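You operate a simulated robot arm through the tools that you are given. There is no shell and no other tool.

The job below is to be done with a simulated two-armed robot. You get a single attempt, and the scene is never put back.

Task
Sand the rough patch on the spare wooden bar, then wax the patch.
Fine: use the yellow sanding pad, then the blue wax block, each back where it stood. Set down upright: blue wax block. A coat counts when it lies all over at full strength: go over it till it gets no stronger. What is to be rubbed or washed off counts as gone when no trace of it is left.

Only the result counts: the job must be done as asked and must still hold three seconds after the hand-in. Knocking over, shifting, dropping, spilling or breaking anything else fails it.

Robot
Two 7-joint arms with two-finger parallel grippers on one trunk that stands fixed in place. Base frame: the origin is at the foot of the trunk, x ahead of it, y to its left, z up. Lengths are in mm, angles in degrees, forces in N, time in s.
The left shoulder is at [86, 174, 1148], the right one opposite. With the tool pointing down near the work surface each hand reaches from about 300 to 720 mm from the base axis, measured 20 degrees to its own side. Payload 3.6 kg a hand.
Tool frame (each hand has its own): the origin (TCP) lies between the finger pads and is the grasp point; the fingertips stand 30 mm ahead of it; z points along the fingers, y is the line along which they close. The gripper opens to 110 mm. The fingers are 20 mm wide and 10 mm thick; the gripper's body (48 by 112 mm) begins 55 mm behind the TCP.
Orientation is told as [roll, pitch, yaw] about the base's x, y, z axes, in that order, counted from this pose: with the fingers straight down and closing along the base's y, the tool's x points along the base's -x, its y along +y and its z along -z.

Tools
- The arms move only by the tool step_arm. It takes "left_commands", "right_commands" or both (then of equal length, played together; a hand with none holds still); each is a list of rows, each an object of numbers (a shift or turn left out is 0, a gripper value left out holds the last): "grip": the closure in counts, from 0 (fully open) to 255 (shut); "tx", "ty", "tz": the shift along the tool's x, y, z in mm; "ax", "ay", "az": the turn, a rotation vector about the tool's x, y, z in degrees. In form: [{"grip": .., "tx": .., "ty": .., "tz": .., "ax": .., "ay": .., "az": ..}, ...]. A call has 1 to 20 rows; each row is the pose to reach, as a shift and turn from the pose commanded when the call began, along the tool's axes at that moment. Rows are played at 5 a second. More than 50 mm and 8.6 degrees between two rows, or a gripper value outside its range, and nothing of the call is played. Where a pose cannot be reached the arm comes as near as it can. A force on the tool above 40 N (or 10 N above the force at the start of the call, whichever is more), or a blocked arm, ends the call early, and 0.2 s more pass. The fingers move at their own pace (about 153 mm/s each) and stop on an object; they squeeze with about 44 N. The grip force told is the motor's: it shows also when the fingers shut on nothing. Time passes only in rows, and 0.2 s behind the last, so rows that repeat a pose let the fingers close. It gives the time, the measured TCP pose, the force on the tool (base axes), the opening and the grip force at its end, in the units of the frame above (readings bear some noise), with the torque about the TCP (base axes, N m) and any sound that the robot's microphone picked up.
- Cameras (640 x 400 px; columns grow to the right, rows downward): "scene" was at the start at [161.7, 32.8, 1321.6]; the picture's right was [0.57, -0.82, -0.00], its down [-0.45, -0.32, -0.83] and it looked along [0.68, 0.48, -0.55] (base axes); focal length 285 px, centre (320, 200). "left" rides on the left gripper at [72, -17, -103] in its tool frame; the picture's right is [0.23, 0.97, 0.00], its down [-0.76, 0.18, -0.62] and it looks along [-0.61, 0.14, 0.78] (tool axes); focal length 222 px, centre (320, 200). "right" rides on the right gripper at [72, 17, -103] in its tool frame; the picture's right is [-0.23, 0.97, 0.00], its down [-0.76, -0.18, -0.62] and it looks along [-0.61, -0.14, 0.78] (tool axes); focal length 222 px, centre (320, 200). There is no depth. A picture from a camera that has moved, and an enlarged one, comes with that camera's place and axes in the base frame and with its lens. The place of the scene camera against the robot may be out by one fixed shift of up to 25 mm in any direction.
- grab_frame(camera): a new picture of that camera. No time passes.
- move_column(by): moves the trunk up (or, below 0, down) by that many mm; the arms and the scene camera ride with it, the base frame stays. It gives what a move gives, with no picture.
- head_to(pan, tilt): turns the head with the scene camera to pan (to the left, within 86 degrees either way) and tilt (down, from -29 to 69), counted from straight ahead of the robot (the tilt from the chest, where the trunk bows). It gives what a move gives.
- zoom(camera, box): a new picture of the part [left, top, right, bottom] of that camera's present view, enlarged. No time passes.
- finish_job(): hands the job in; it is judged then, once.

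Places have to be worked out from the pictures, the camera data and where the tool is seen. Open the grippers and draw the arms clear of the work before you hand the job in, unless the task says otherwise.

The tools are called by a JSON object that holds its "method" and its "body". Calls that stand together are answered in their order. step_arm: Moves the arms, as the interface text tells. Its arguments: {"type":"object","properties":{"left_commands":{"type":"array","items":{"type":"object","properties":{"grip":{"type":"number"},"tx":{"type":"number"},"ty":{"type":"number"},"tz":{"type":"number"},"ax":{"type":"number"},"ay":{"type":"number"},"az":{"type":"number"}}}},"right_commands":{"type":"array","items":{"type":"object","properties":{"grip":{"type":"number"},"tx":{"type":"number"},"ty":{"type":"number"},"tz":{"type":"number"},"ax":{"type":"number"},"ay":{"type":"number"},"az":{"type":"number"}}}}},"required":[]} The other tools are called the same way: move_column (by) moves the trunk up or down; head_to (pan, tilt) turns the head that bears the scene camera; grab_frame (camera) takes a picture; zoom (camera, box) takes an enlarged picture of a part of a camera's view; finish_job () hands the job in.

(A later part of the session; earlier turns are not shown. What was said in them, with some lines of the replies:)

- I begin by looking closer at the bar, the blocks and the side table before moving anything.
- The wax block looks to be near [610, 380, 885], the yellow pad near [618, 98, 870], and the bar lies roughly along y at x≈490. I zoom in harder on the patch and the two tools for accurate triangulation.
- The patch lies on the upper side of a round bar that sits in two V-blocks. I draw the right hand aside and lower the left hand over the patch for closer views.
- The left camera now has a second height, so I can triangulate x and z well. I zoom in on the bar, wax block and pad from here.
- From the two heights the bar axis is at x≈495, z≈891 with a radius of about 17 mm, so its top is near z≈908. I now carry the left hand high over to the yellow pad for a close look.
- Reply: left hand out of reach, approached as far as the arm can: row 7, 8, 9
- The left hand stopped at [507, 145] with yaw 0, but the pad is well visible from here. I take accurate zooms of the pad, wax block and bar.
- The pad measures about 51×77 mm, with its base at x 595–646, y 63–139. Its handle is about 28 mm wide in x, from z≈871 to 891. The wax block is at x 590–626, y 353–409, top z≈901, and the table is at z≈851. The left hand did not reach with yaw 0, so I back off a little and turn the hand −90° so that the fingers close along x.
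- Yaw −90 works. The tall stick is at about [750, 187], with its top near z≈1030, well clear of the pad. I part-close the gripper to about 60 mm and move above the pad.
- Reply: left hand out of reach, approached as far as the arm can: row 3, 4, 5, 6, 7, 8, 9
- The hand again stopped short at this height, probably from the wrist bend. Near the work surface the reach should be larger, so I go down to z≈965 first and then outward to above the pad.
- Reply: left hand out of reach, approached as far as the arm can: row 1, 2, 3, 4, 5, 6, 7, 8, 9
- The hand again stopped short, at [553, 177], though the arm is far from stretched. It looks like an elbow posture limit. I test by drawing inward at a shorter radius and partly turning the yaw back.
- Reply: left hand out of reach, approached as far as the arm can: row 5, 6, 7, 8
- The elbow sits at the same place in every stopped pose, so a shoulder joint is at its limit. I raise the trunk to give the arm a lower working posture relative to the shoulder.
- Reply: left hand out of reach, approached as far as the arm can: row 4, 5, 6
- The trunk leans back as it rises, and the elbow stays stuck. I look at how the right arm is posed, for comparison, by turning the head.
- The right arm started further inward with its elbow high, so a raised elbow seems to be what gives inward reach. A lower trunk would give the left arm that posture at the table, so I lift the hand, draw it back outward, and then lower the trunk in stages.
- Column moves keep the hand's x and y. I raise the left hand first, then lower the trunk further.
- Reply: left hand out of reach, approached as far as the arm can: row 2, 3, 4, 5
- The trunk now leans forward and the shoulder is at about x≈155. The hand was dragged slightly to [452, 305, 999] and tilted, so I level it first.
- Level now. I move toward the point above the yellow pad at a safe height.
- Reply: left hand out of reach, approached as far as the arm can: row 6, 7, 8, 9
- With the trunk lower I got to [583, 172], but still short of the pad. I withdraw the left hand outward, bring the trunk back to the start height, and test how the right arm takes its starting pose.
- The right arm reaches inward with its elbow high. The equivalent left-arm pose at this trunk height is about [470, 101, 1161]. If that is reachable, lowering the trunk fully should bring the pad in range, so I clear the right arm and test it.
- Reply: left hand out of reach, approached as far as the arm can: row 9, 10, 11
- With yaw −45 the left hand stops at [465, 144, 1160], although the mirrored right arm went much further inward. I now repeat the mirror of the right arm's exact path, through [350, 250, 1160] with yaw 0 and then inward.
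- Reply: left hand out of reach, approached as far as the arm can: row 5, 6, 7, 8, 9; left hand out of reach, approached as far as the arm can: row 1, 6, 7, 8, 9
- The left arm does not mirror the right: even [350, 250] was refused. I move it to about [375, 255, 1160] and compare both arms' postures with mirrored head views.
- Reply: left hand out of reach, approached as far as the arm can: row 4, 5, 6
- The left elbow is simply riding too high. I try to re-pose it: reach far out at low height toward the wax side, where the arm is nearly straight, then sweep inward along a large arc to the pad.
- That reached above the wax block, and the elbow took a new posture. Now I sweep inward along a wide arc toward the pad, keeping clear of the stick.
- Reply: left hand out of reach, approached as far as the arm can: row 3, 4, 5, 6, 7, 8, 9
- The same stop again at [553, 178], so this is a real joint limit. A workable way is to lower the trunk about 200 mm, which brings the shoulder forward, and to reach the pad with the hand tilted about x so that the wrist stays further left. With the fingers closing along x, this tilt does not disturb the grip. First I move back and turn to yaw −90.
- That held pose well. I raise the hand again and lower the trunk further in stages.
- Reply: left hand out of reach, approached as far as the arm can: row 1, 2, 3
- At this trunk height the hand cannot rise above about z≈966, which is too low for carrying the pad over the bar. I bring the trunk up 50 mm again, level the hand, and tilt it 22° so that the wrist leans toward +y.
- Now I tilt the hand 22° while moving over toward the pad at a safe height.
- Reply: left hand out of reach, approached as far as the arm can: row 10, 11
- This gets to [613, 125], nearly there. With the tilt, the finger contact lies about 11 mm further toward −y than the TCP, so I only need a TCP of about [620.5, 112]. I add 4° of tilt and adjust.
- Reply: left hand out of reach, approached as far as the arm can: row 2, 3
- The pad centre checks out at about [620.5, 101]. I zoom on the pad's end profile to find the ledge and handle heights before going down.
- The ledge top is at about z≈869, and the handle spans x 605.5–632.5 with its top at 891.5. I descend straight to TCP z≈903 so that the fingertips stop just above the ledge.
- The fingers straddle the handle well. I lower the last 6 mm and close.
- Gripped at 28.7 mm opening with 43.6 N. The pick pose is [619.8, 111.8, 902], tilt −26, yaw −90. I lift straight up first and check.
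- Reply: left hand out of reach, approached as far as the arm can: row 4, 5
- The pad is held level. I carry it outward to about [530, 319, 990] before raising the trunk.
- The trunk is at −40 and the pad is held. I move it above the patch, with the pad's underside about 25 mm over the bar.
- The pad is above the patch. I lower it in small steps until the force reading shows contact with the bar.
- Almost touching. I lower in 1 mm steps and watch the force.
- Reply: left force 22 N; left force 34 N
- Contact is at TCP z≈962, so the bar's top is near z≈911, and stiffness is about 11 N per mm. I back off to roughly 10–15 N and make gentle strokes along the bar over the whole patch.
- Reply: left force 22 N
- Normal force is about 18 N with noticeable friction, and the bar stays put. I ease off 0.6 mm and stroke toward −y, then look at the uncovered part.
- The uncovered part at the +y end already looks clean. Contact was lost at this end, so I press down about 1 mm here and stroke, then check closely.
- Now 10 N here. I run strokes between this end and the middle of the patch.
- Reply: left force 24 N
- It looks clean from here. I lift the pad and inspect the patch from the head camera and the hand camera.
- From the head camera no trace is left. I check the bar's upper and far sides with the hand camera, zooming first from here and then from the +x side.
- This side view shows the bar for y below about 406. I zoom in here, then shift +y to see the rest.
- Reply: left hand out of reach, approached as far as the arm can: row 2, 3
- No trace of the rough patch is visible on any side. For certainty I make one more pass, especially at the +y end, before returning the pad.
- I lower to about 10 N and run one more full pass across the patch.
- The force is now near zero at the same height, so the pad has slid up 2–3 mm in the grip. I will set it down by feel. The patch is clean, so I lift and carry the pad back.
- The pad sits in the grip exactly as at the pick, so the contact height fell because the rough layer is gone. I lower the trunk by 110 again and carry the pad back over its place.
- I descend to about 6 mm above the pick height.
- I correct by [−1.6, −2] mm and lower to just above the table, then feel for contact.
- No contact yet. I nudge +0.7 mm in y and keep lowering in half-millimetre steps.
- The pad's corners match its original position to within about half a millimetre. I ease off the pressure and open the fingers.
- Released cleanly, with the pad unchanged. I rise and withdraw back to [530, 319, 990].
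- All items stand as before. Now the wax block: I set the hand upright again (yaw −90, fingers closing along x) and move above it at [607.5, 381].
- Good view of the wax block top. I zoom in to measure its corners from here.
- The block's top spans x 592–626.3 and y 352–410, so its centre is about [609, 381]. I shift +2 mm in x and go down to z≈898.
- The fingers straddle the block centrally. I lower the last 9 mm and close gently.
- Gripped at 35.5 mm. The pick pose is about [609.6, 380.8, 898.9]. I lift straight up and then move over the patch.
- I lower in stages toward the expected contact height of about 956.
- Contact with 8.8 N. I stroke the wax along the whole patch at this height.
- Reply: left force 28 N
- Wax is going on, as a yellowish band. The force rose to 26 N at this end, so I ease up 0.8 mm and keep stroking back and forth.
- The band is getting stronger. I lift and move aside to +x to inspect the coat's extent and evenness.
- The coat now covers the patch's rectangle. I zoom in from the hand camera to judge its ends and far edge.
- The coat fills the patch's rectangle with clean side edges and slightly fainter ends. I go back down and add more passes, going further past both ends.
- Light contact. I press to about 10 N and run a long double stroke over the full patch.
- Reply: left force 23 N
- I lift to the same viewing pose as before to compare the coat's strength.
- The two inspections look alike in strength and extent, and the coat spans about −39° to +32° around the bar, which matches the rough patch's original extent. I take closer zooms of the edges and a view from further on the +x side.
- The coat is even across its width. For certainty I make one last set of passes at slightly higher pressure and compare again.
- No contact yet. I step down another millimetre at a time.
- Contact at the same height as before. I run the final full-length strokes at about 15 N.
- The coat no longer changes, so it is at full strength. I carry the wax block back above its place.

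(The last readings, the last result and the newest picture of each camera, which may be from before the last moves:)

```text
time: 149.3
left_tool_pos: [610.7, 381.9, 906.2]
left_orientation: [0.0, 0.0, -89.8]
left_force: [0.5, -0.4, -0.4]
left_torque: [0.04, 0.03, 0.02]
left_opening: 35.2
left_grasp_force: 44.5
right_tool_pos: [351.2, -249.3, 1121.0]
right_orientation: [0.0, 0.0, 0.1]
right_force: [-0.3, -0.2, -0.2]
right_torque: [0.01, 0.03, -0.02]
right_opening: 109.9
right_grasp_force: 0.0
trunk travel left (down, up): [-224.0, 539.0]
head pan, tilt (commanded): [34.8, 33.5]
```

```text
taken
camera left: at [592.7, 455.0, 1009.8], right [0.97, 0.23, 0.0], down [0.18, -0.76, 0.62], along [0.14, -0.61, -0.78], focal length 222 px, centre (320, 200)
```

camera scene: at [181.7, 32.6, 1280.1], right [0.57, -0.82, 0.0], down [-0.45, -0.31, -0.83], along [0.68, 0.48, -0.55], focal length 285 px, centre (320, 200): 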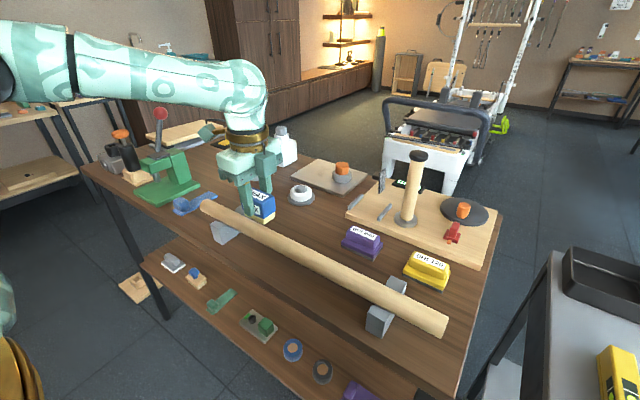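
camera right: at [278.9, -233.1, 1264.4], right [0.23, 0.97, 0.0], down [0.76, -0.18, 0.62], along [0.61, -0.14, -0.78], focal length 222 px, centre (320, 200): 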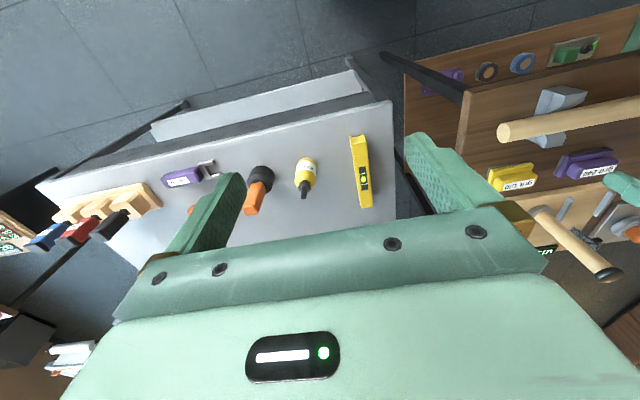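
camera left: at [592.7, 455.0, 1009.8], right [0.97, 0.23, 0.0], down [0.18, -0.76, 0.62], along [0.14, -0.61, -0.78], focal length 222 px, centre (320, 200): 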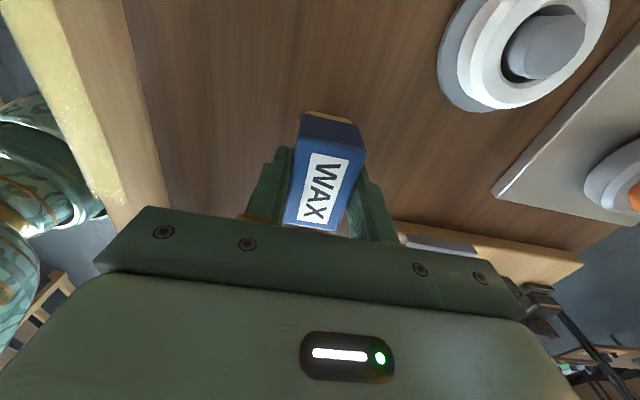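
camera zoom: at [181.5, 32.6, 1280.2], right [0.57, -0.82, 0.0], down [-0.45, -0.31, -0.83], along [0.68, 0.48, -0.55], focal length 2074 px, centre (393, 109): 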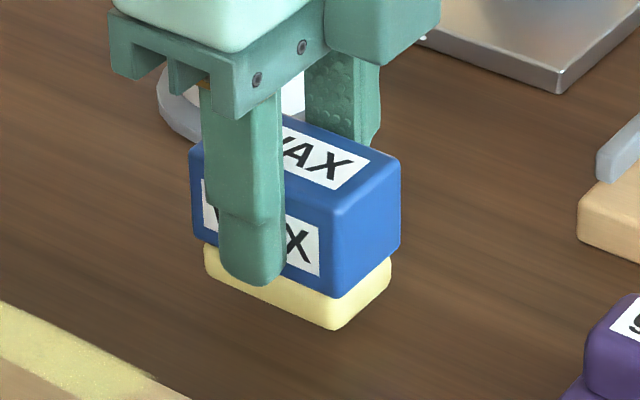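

The block sits in the fingers exactly as at the pick. I correct by about −0.9, −0.8 mm, lower to just above the table, and compare with the earlier zoom.

{"method": "step_arm", "body": {"left_commands": [{"grip": 255, "tx": -0.8, "ty": -0.9, "tz": 3}, {"grip": 255, "tx": -0.8, "ty": -0.9, "tz": 6}, {"grip": 255, "tx": -0.8, "ty": -0.9, "tz": 6}]}}

{"method": "zoom", "body": {"camera": "scene", "box": [275, 185, 345, 240]}}

```text
time: 150.1
left_tool_pos: [609.8, 381.0, 899.5]
left_orientation: [0.1, 0.1, -89.8]
left_force: [0.1, -0.3, -0.4]
left_torque: [-0.01, 0.0, 0.02]
left_opening: 35.4
left_grasp_force: 44.3
right_tool_pos: [350.8, -250.0, 1121.9]
right_orientation: [-0.1, 0.1, 0.1]
right_force: [-0.8, 0.6, -0.3]
right_torque: [-0.04, 0.02, 0.01]
right_opening: 109.9
right_grasp_force: 0.2
trunk travel left (down, up): [-224.0, 539.0]
head pan, tilt (commanded): [34.8, 33.5]
```

```text
7.27 times, centred on (310, 212) of scene
camera zoom: at [181.4, 32.6, 1280.2], right [0.57, -0.82, 0.0], down [-0.45, -0.31, -0.83], along [0.68, 0.48, -0.55], focal length 2074 px, centre (393, 109)
```

zoom: 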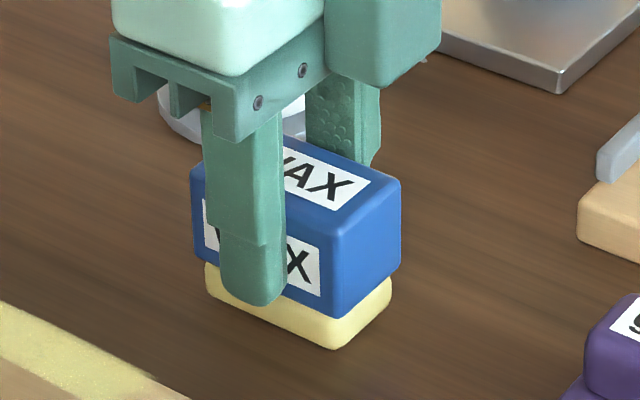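

The block seems 1–2 mm off toward +y compared with the earlier picture. I grab the hand camera view to compare static features with the pick-time view.

{"method": "grab_frame", "body": {"camera": "left"}}

{"method": "zoom", "body": {"camera": "scene", "box": [300, 205, 335, 235]}}

```text
taken
camera left: at [591.4, 454.0, 1003.0], right [0.97, 0.23, 0.0], down [0.18, -0.76, 0.62], along [0.14, -0.61, -0.78], focal length 222 px, centre (320, 200)
```

left: 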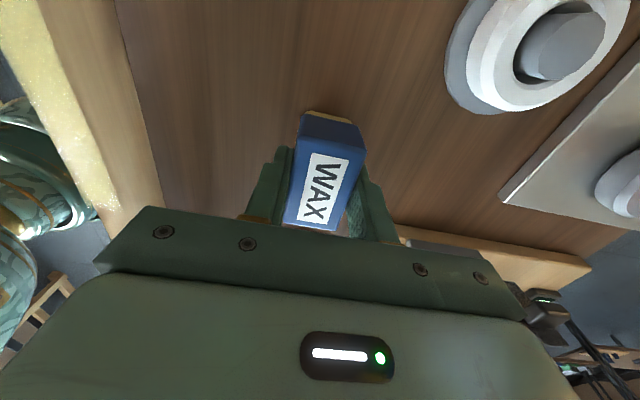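

```text
13.33 times, centred on (318, 220) of scene
camera zoom: at [181.4, 32.6, 1280.2], right [0.57, -0.82, 0.0], down [-0.45, -0.31, -0.83], along [0.68, 0.48, -0.55], focal length 3801 px, centre (353, -67)
```

zoom: 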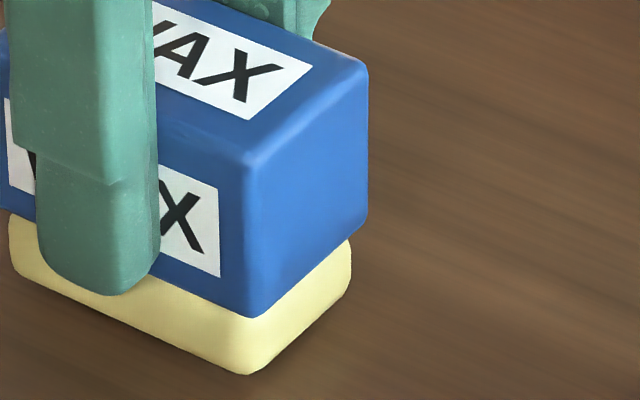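

Static features match to within a pixel, so any offset is at most 1–2 mm, slightly toward +y. I shift −1.3 mm in y and lower gently to contact.

{"method": "step_arm", "body": {"left_commands": [{"grip": 255, "tx": -1.3, "tz": 0}, {"grip": 255, "tx": -1.3, "tz": 0.6}, {"grip": 255, "tx": -1.3, "tz": 0.6}]}}

{"method": "step_arm", "body": {"left_commands": [{"grip": 255, "tz": 0.6}, {"grip": 255, "tz": 0.6}]}}

{"method": "zoom", "body": {"camera": "scene", "box": [275, 185, 345, 240]}}

```text
time: 150.9
left_tool_pos: [610.8, 379.2, 898.6]
left_orientation: [0.0, 0.0, -89.8]
left_force: [0.1, -0.5, -0.2]
left_torque: [0.02, -0.01, -0.02]
left_opening: 35.3
left_grasp_force: 44.1
right_tool_pos: [350.2, -249.3, 1121.0]
right_orientation: [0.0, 0.1, 0.0]
right_force: [0.5, 0.0, 0.6]
right_torque: [0.0, 0.0, 0.02]
right_opening: 109.7
right_grasp_force: 0.1
trunk travel left (down, up): [-224.0, 539.0]
head pan, tilt (commanded): [34.8, 33.5]
```

```text
time: 151.5
left_tool_pos: [609.5, 378.9, 898.9]
left_orientation: [-0.1, 0.0, -89.9]
left_force: [-0.2, 0.1, -0.8]
left_torque: [0.01, -0.01, 0.01]
left_opening: 35.3
left_grasp_force: 43.6
right_tool_pos: [349.5, -250.2, 1121.9]
right_orientation: [0.0, 0.1, 0.0]
right_force: [0.2, 0.8, 0.3]
right_torque: [0.0, 0.0, -0.02]
right_opening: 110.1
right_grasp_force: 0.1
trunk travel left (down, up): [-224.0, 539.0]
head pan, tilt (commanded): [34.8, 33.5]
```

```text
7.27 times, centred on (310, 212) of scene
camera zoom: at [181.5, 32.6, 1280.2], right [0.57, -0.82, 0.0], down [-0.45, -0.31, -0.83], along [0.68, 0.48, -0.55], focal length 2074 px, centre (393, 109)
```

zoom: 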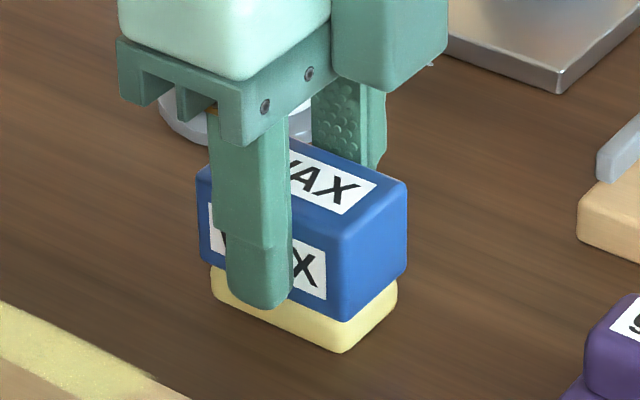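

The block now matches its original picture position. I lower the last bit until the table takes it.

{"method": "step_arm", "body": {"left_commands": [{"grip": 255, "tz": 0.6}, {"grip": 255, "tz": 0.6}]}}

{"method": "step_arm", "body": {"left_commands": [{"grip": 255, "tz": 0.5}, {"grip": 255, "tz": 0.5}]}}

```text
time: 152.1
left_tool_pos: [609.5, 379.8, 897.5]
left_orientation: [0.1, 0.1, -89.9]
left_force: [0.1, 0.7, -0.7]
left_torque: [-0.03, 0.02, 0.01]
left_opening: 35.2
left_grasp_force: 44.0
right_tool_pos: [351.6, -250.6, 1121.2]
right_orientation: [0.0, 0.1, 0.0]
right_force: [0.3, 1.3, 0.4]
right_torque: [0.01, -0.01, 0.03]
right_opening: 110.1
right_grasp_force: 0.0
trunk travel left (down, up): [-224.0, 539.0]
head pan, tilt (commanded): [34.8, 33.5]
```

```text
time: 152.7
left_tool_pos: [609.4, 379.0, 897.7]
left_orientation: [0.1, 0.0, -89.7]
left_force: [0.3, 0.7, 1.4]
left_torque: [-0.01, 0.01, 0.03]
left_opening: 35.2
left_grasp_force: 44.1
right_tool_pos: [350.0, -248.6, 1119.9]
right_orientation: [0.0, 0.1, 0.1]
right_force: [-0.1, -0.3, -0.5]
right_torque: [0.03, 0.02, 0.0]
right_opening: 110.1
right_grasp_force: 0.1
trunk travel left (down, up): [-224.0, 539.0]
head pan, tilt (commanded): [34.8, 33.5]
```

First hint of contact. I take one more small step to confirm.

{"method": "step_arm", "body": {"left_commands": [{"grip": 255, "tz": 0.4}, {"grip": 255, "tz": 0.4}]}}

```text
time: 153.3
left_tool_pos: [609.7, 378.7, 898.6]
left_orientation: [0.1, 0.0, -89.8]
left_force: [0.4, 0.7, 5.7]
left_torque: [-0.04, 0.02, 0.02]
left_opening: 35.3
left_grasp_force: 43.8
right_tool_pos: [349.0, -248.7, 1121.0]
right_orientation: [0.0, 0.1, 0.0]
right_force: [-0.2, 1.4, -0.8]
right_torque: [0.01, 0.04, 0.0]
right_opening: 110.2
right_grasp_force: 0.1
trunk travel left (down, up): [-224.0, 539.0]
head pan, tilt (commanded): [34.8, 33.5]
```

In contact with 5.7 N. I ease off slightly and open the fingers.

{"method": "step_arm", "body": {"left_commands": [{"grip": 255, "tz": -0.3}, {"grip": 168, "tz": -0.3}, {"grip": 155, "tz": -0.3}, {"grip": 120, "tz": -0.3}, {"grip": 93, "tz": -0.3}, {"grip": 93, "tz": -0.3}]}}

{"method": "zoom", "body": {"camera": "scene", "box": [275, 185, 345, 240]}}

{"method": "grab_frame", "body": {"camera": "left"}}

```text
time: 154.7
left_tool_pos: [610.1, 378.2, 897.3]
left_orientation: [0.0, -0.1, -89.7]
left_force: [-0.4, 0.1, 0.7]
left_torque: [-0.02, 0.01, 0.0]
left_opening: 70.1
left_grasp_force: 0.1
right_tool_pos: [350.4, -249.6, 1122.1]
right_orientation: [0.0, 0.1, 0.0]
right_force: [-0.3, -0.1, 0.6]
right_torque: [0.02, 0.01, 0.02]
right_opening: 109.8
right_grasp_force: 0.0
trunk travel left (down, up): [-224.0, 539.0]
head pan, tilt (commanded): [34.8, 33.5]
```

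```text
7.27 times, centred on (310, 212) of scene
camera zoom: at [181.4, 32.6, 1280.2], right [0.57, -0.82, 0.0], down [-0.45, -0.31, -0.83], along [0.68, 0.48, -0.55], focal length 2074 px, centre (393, 109)
```

zoom: 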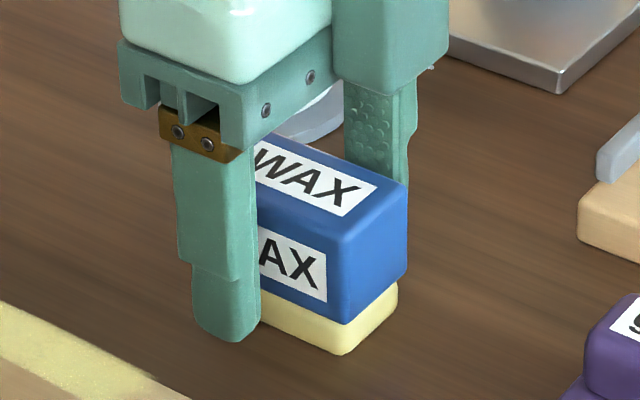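

```text
taken
camera left: at [592.3, 452.0, 1000.9], right [0.97, 0.23, 0.0], down [0.18, -0.76, 0.62], along [0.14, -0.61, -0.78], focal length 222 px, centre (320, 200)
```

left: 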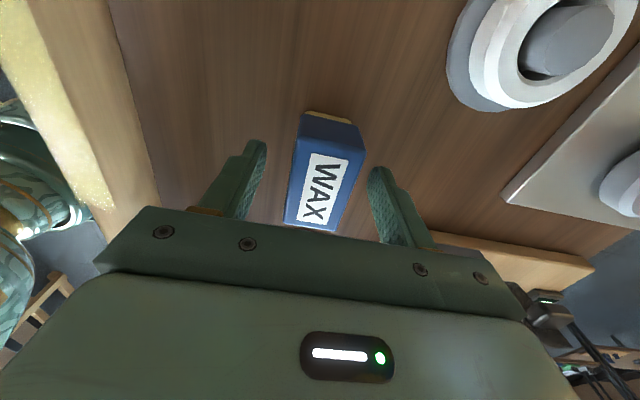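

The block stands upright in its place. I raise the hand straight up and withdraw it clear of the work.

{"method": "step_arm", "body": {"left_commands": [{"grip": 93, "tz": -20}, {"grip": 93, "tz": -50}, {"grip": 93, "tz": -90}, {"grip": 60, "tz": -130}, {"grip": 30, "ty": -40, "tz": -150}, {"grip": 0, "ty": -80, "tz": -165}, {"grip": 0, "ty": -120, "tz": -175}, {"grip": 0, "ty": -160, "tz": -180}, {"grip": 0, "ty": -190, "tz": -180}, {"grip": 0, "ty": -190, "tz": -180}]}}

{"method": "grab_frame", "body": {"camera": "scene"}}

{"method": "grab_frame", "body": {"camera": "left"}}

```text
time: 156.9
left_tool_pos: [416.8, 377.8, 1076.5]
left_orientation: [0.1, -0.1, -89.8]
left_force: [0.7, -0.7, -0.2]
left_torque: [-0.01, -0.01, -0.02]
left_opening: 110.1
left_grasp_force: 0.1
right_tool_pos: [351.0, -249.8, 1121.0]
right_orientation: [0.0, 0.1, 0.0]
right_force: [-0.2, -0.2, -0.7]
right_torque: [0.03, 0.03, -0.03]
right_opening: 109.9
right_grasp_force: 0.0
trunk travel left (down, up): [-224.0, 539.0]
head pan, tilt (commanded): [34.8, 33.5]
```

```text
taken
camera scene: at [181.7, 32.5, 1280.1], right [0.57, -0.82, 0.0], down [-0.45, -0.31, -0.83], along [0.68, 0.48, -0.55], focal length 285 px, centre (320, 200)
```

scene: 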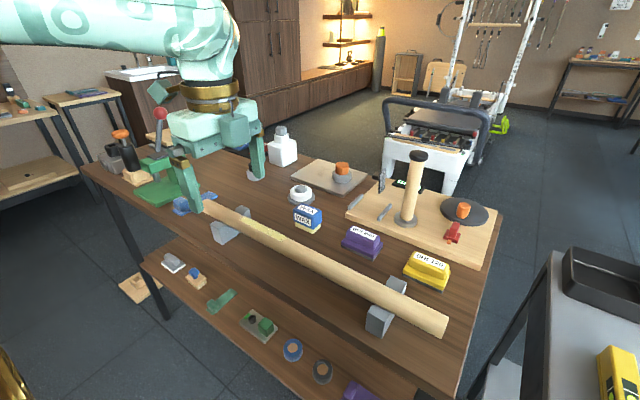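

```text
taken
camera left: at [400.0, 450.4, 1180.3], right [0.97, 0.23, 0.0], down [0.18, -0.76, 0.62], along [0.14, -0.61, -0.78], focal length 222 px, centre (320, 200)
```

left: 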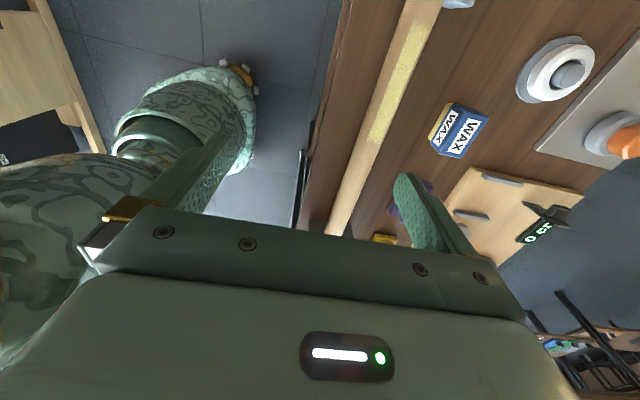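

All items stand in place. I take a last close look at the coat, the wax block and the pad.

{"method": "zoom", "body": {"camera": "left", "box": [350, 0, 450, 150]}}

{"method": "zoom", "body": {"camera": "scene", "box": [200, 180, 460, 345]}}

{"method": "zoom", "body": {"camera": "scene", "box": [225, 200, 305, 250]}}

```text
2.67 times, centred on (400, 75) of left
camera zoom: at [400.0, 450.4, 1180.3], right [0.97, 0.23, 0.0], down [0.18, -0.76, 0.62], along [0.14, -0.61, -0.78], focal length 592 px, centre (107, 533)
```

zoom: 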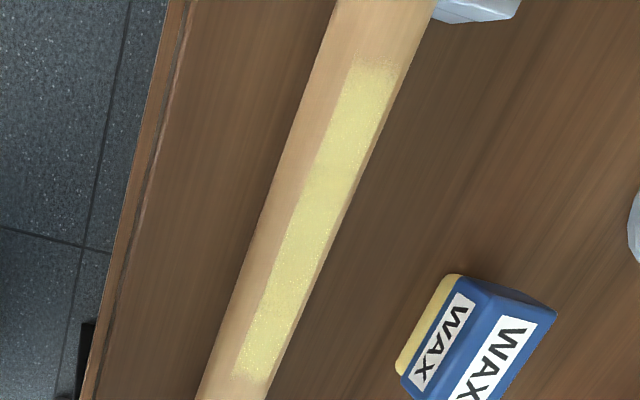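

```text
2.42 times, centred on (330, 262) of scene
camera zoom: at [181.7, 32.5, 1280.1], right [0.57, -0.82, 0.0], down [-0.45, -0.31, -0.83], along [0.68, 0.48, -0.55], focal length 691 px, centre (296, 48)
```

zoom: 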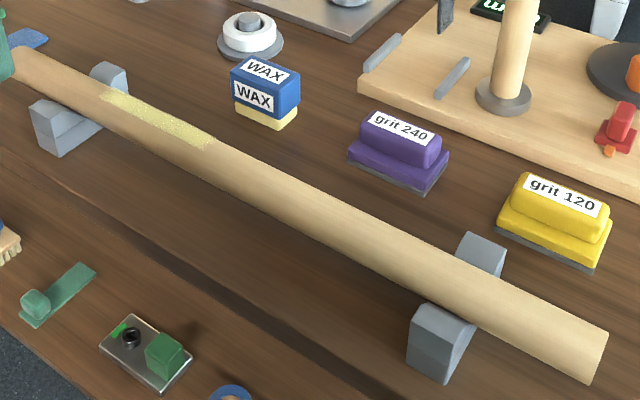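

```text
8.00 times, centred on (265, 225) of scene
camera zoom: at [181.7, 32.5, 1280.1], right [0.57, -0.82, 0.0], down [-0.45, -0.31, -0.83], along [0.68, 0.48, -0.55], focal length 2281 px, centre (760, 0)
```

zoom: 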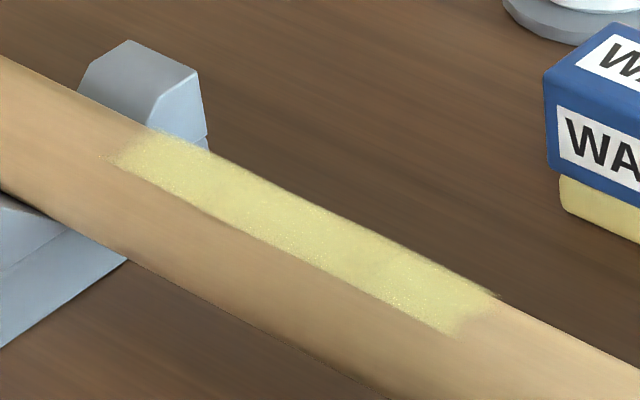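

The coat's extent matches the original rough patch once its roughness height is allowed for, and it is even and saturated. The pad and the wax block stand upright in their original places. I draw the left hand a little further back and up.

{"method": "step_arm", "body": {"left_commands": [{"grip": 0, "tx": 10, "ty": -10, "tz": -20}, {"grip": 0, "tx": 20, "ty": -20, "tz": -40}, {"grip": 0, "tx": 20, "ty": -20, "tz": -40}]}}

{"method": "grab_frame", "body": {"camera": "scene"}}

```text
time: 157.7
left_tool_pos: [400.0, 398.6, 1119.0]
left_orientation: [0.0, 0.0, -89.8]
left_force: [0.1, -0.7, 0.7]
left_torque: [-0.01, 0.02, -0.02]
left_opening: 110.2
left_grasp_force: 0.0
right_tool_pos: [350.9, -249.9, 1120.8]
right_orientation: [0.0, 0.1, 0.0]
right_force: [0.4, 0.0, 1.3]
right_torque: [0.0, -0.02, -0.02]
right_opening: 110.0
right_grasp_force: 0.0
trunk travel left (down, up): [-224.0, 539.0]
head pan, tilt (commanded): [34.8, 33.5]
```

```text
taken
camera scene: at [181.5, 32.6, 1280.2], right [0.57, -0.82, 0.0], down [-0.45, -0.31, -0.83], along [0.68, 0.48, -0.55], focal length 285 px, centre (320, 200)
```

scene: 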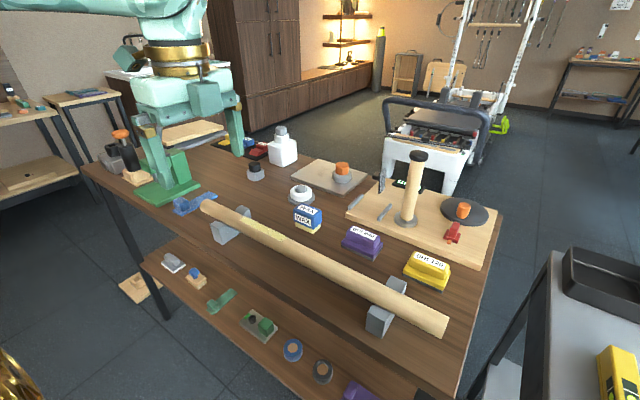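

The patch is sanded and fully waxed, both tools are back where they stood, and both arms are clear with the grippers open. I hand the job in.

{"method": "finish_job", "body": {}}

```text
The job is handed in.
```

I sanded the rough patch with the yellow pad and waxed it with the blue block, then handed the job in. I have not seen the verdict.

- **Sanding:** no trace of the rough patch showed from the head camera or from the hand camera above and beyond the bar.
- **Waxing:** the coat covers the same area the rough patch did. Its strength did not change between the last rounds of strokes, so I took it to be full.
- **Yellow pad:** back in its place, lined up with the earlier picture to about half a millimetre.
- **Blue wax block:** upright and back in its place; its corners line up with the picture taken before I lifted it. It had slid about 1 mm in the fingers while waxing, so I corrected for that before setting it down.
- **Everything else:** nothing looked moved or knocked over in the last pictures. Both grippers are open and both arms are clear of the work.

The left arm could not reach the pad with the hand upright. I lowered the trunk about 150 mm for the pad pick-up and return and tilted the hand. I raised it again afterwards, so the trunk now stands about 40 mm below its starting height.
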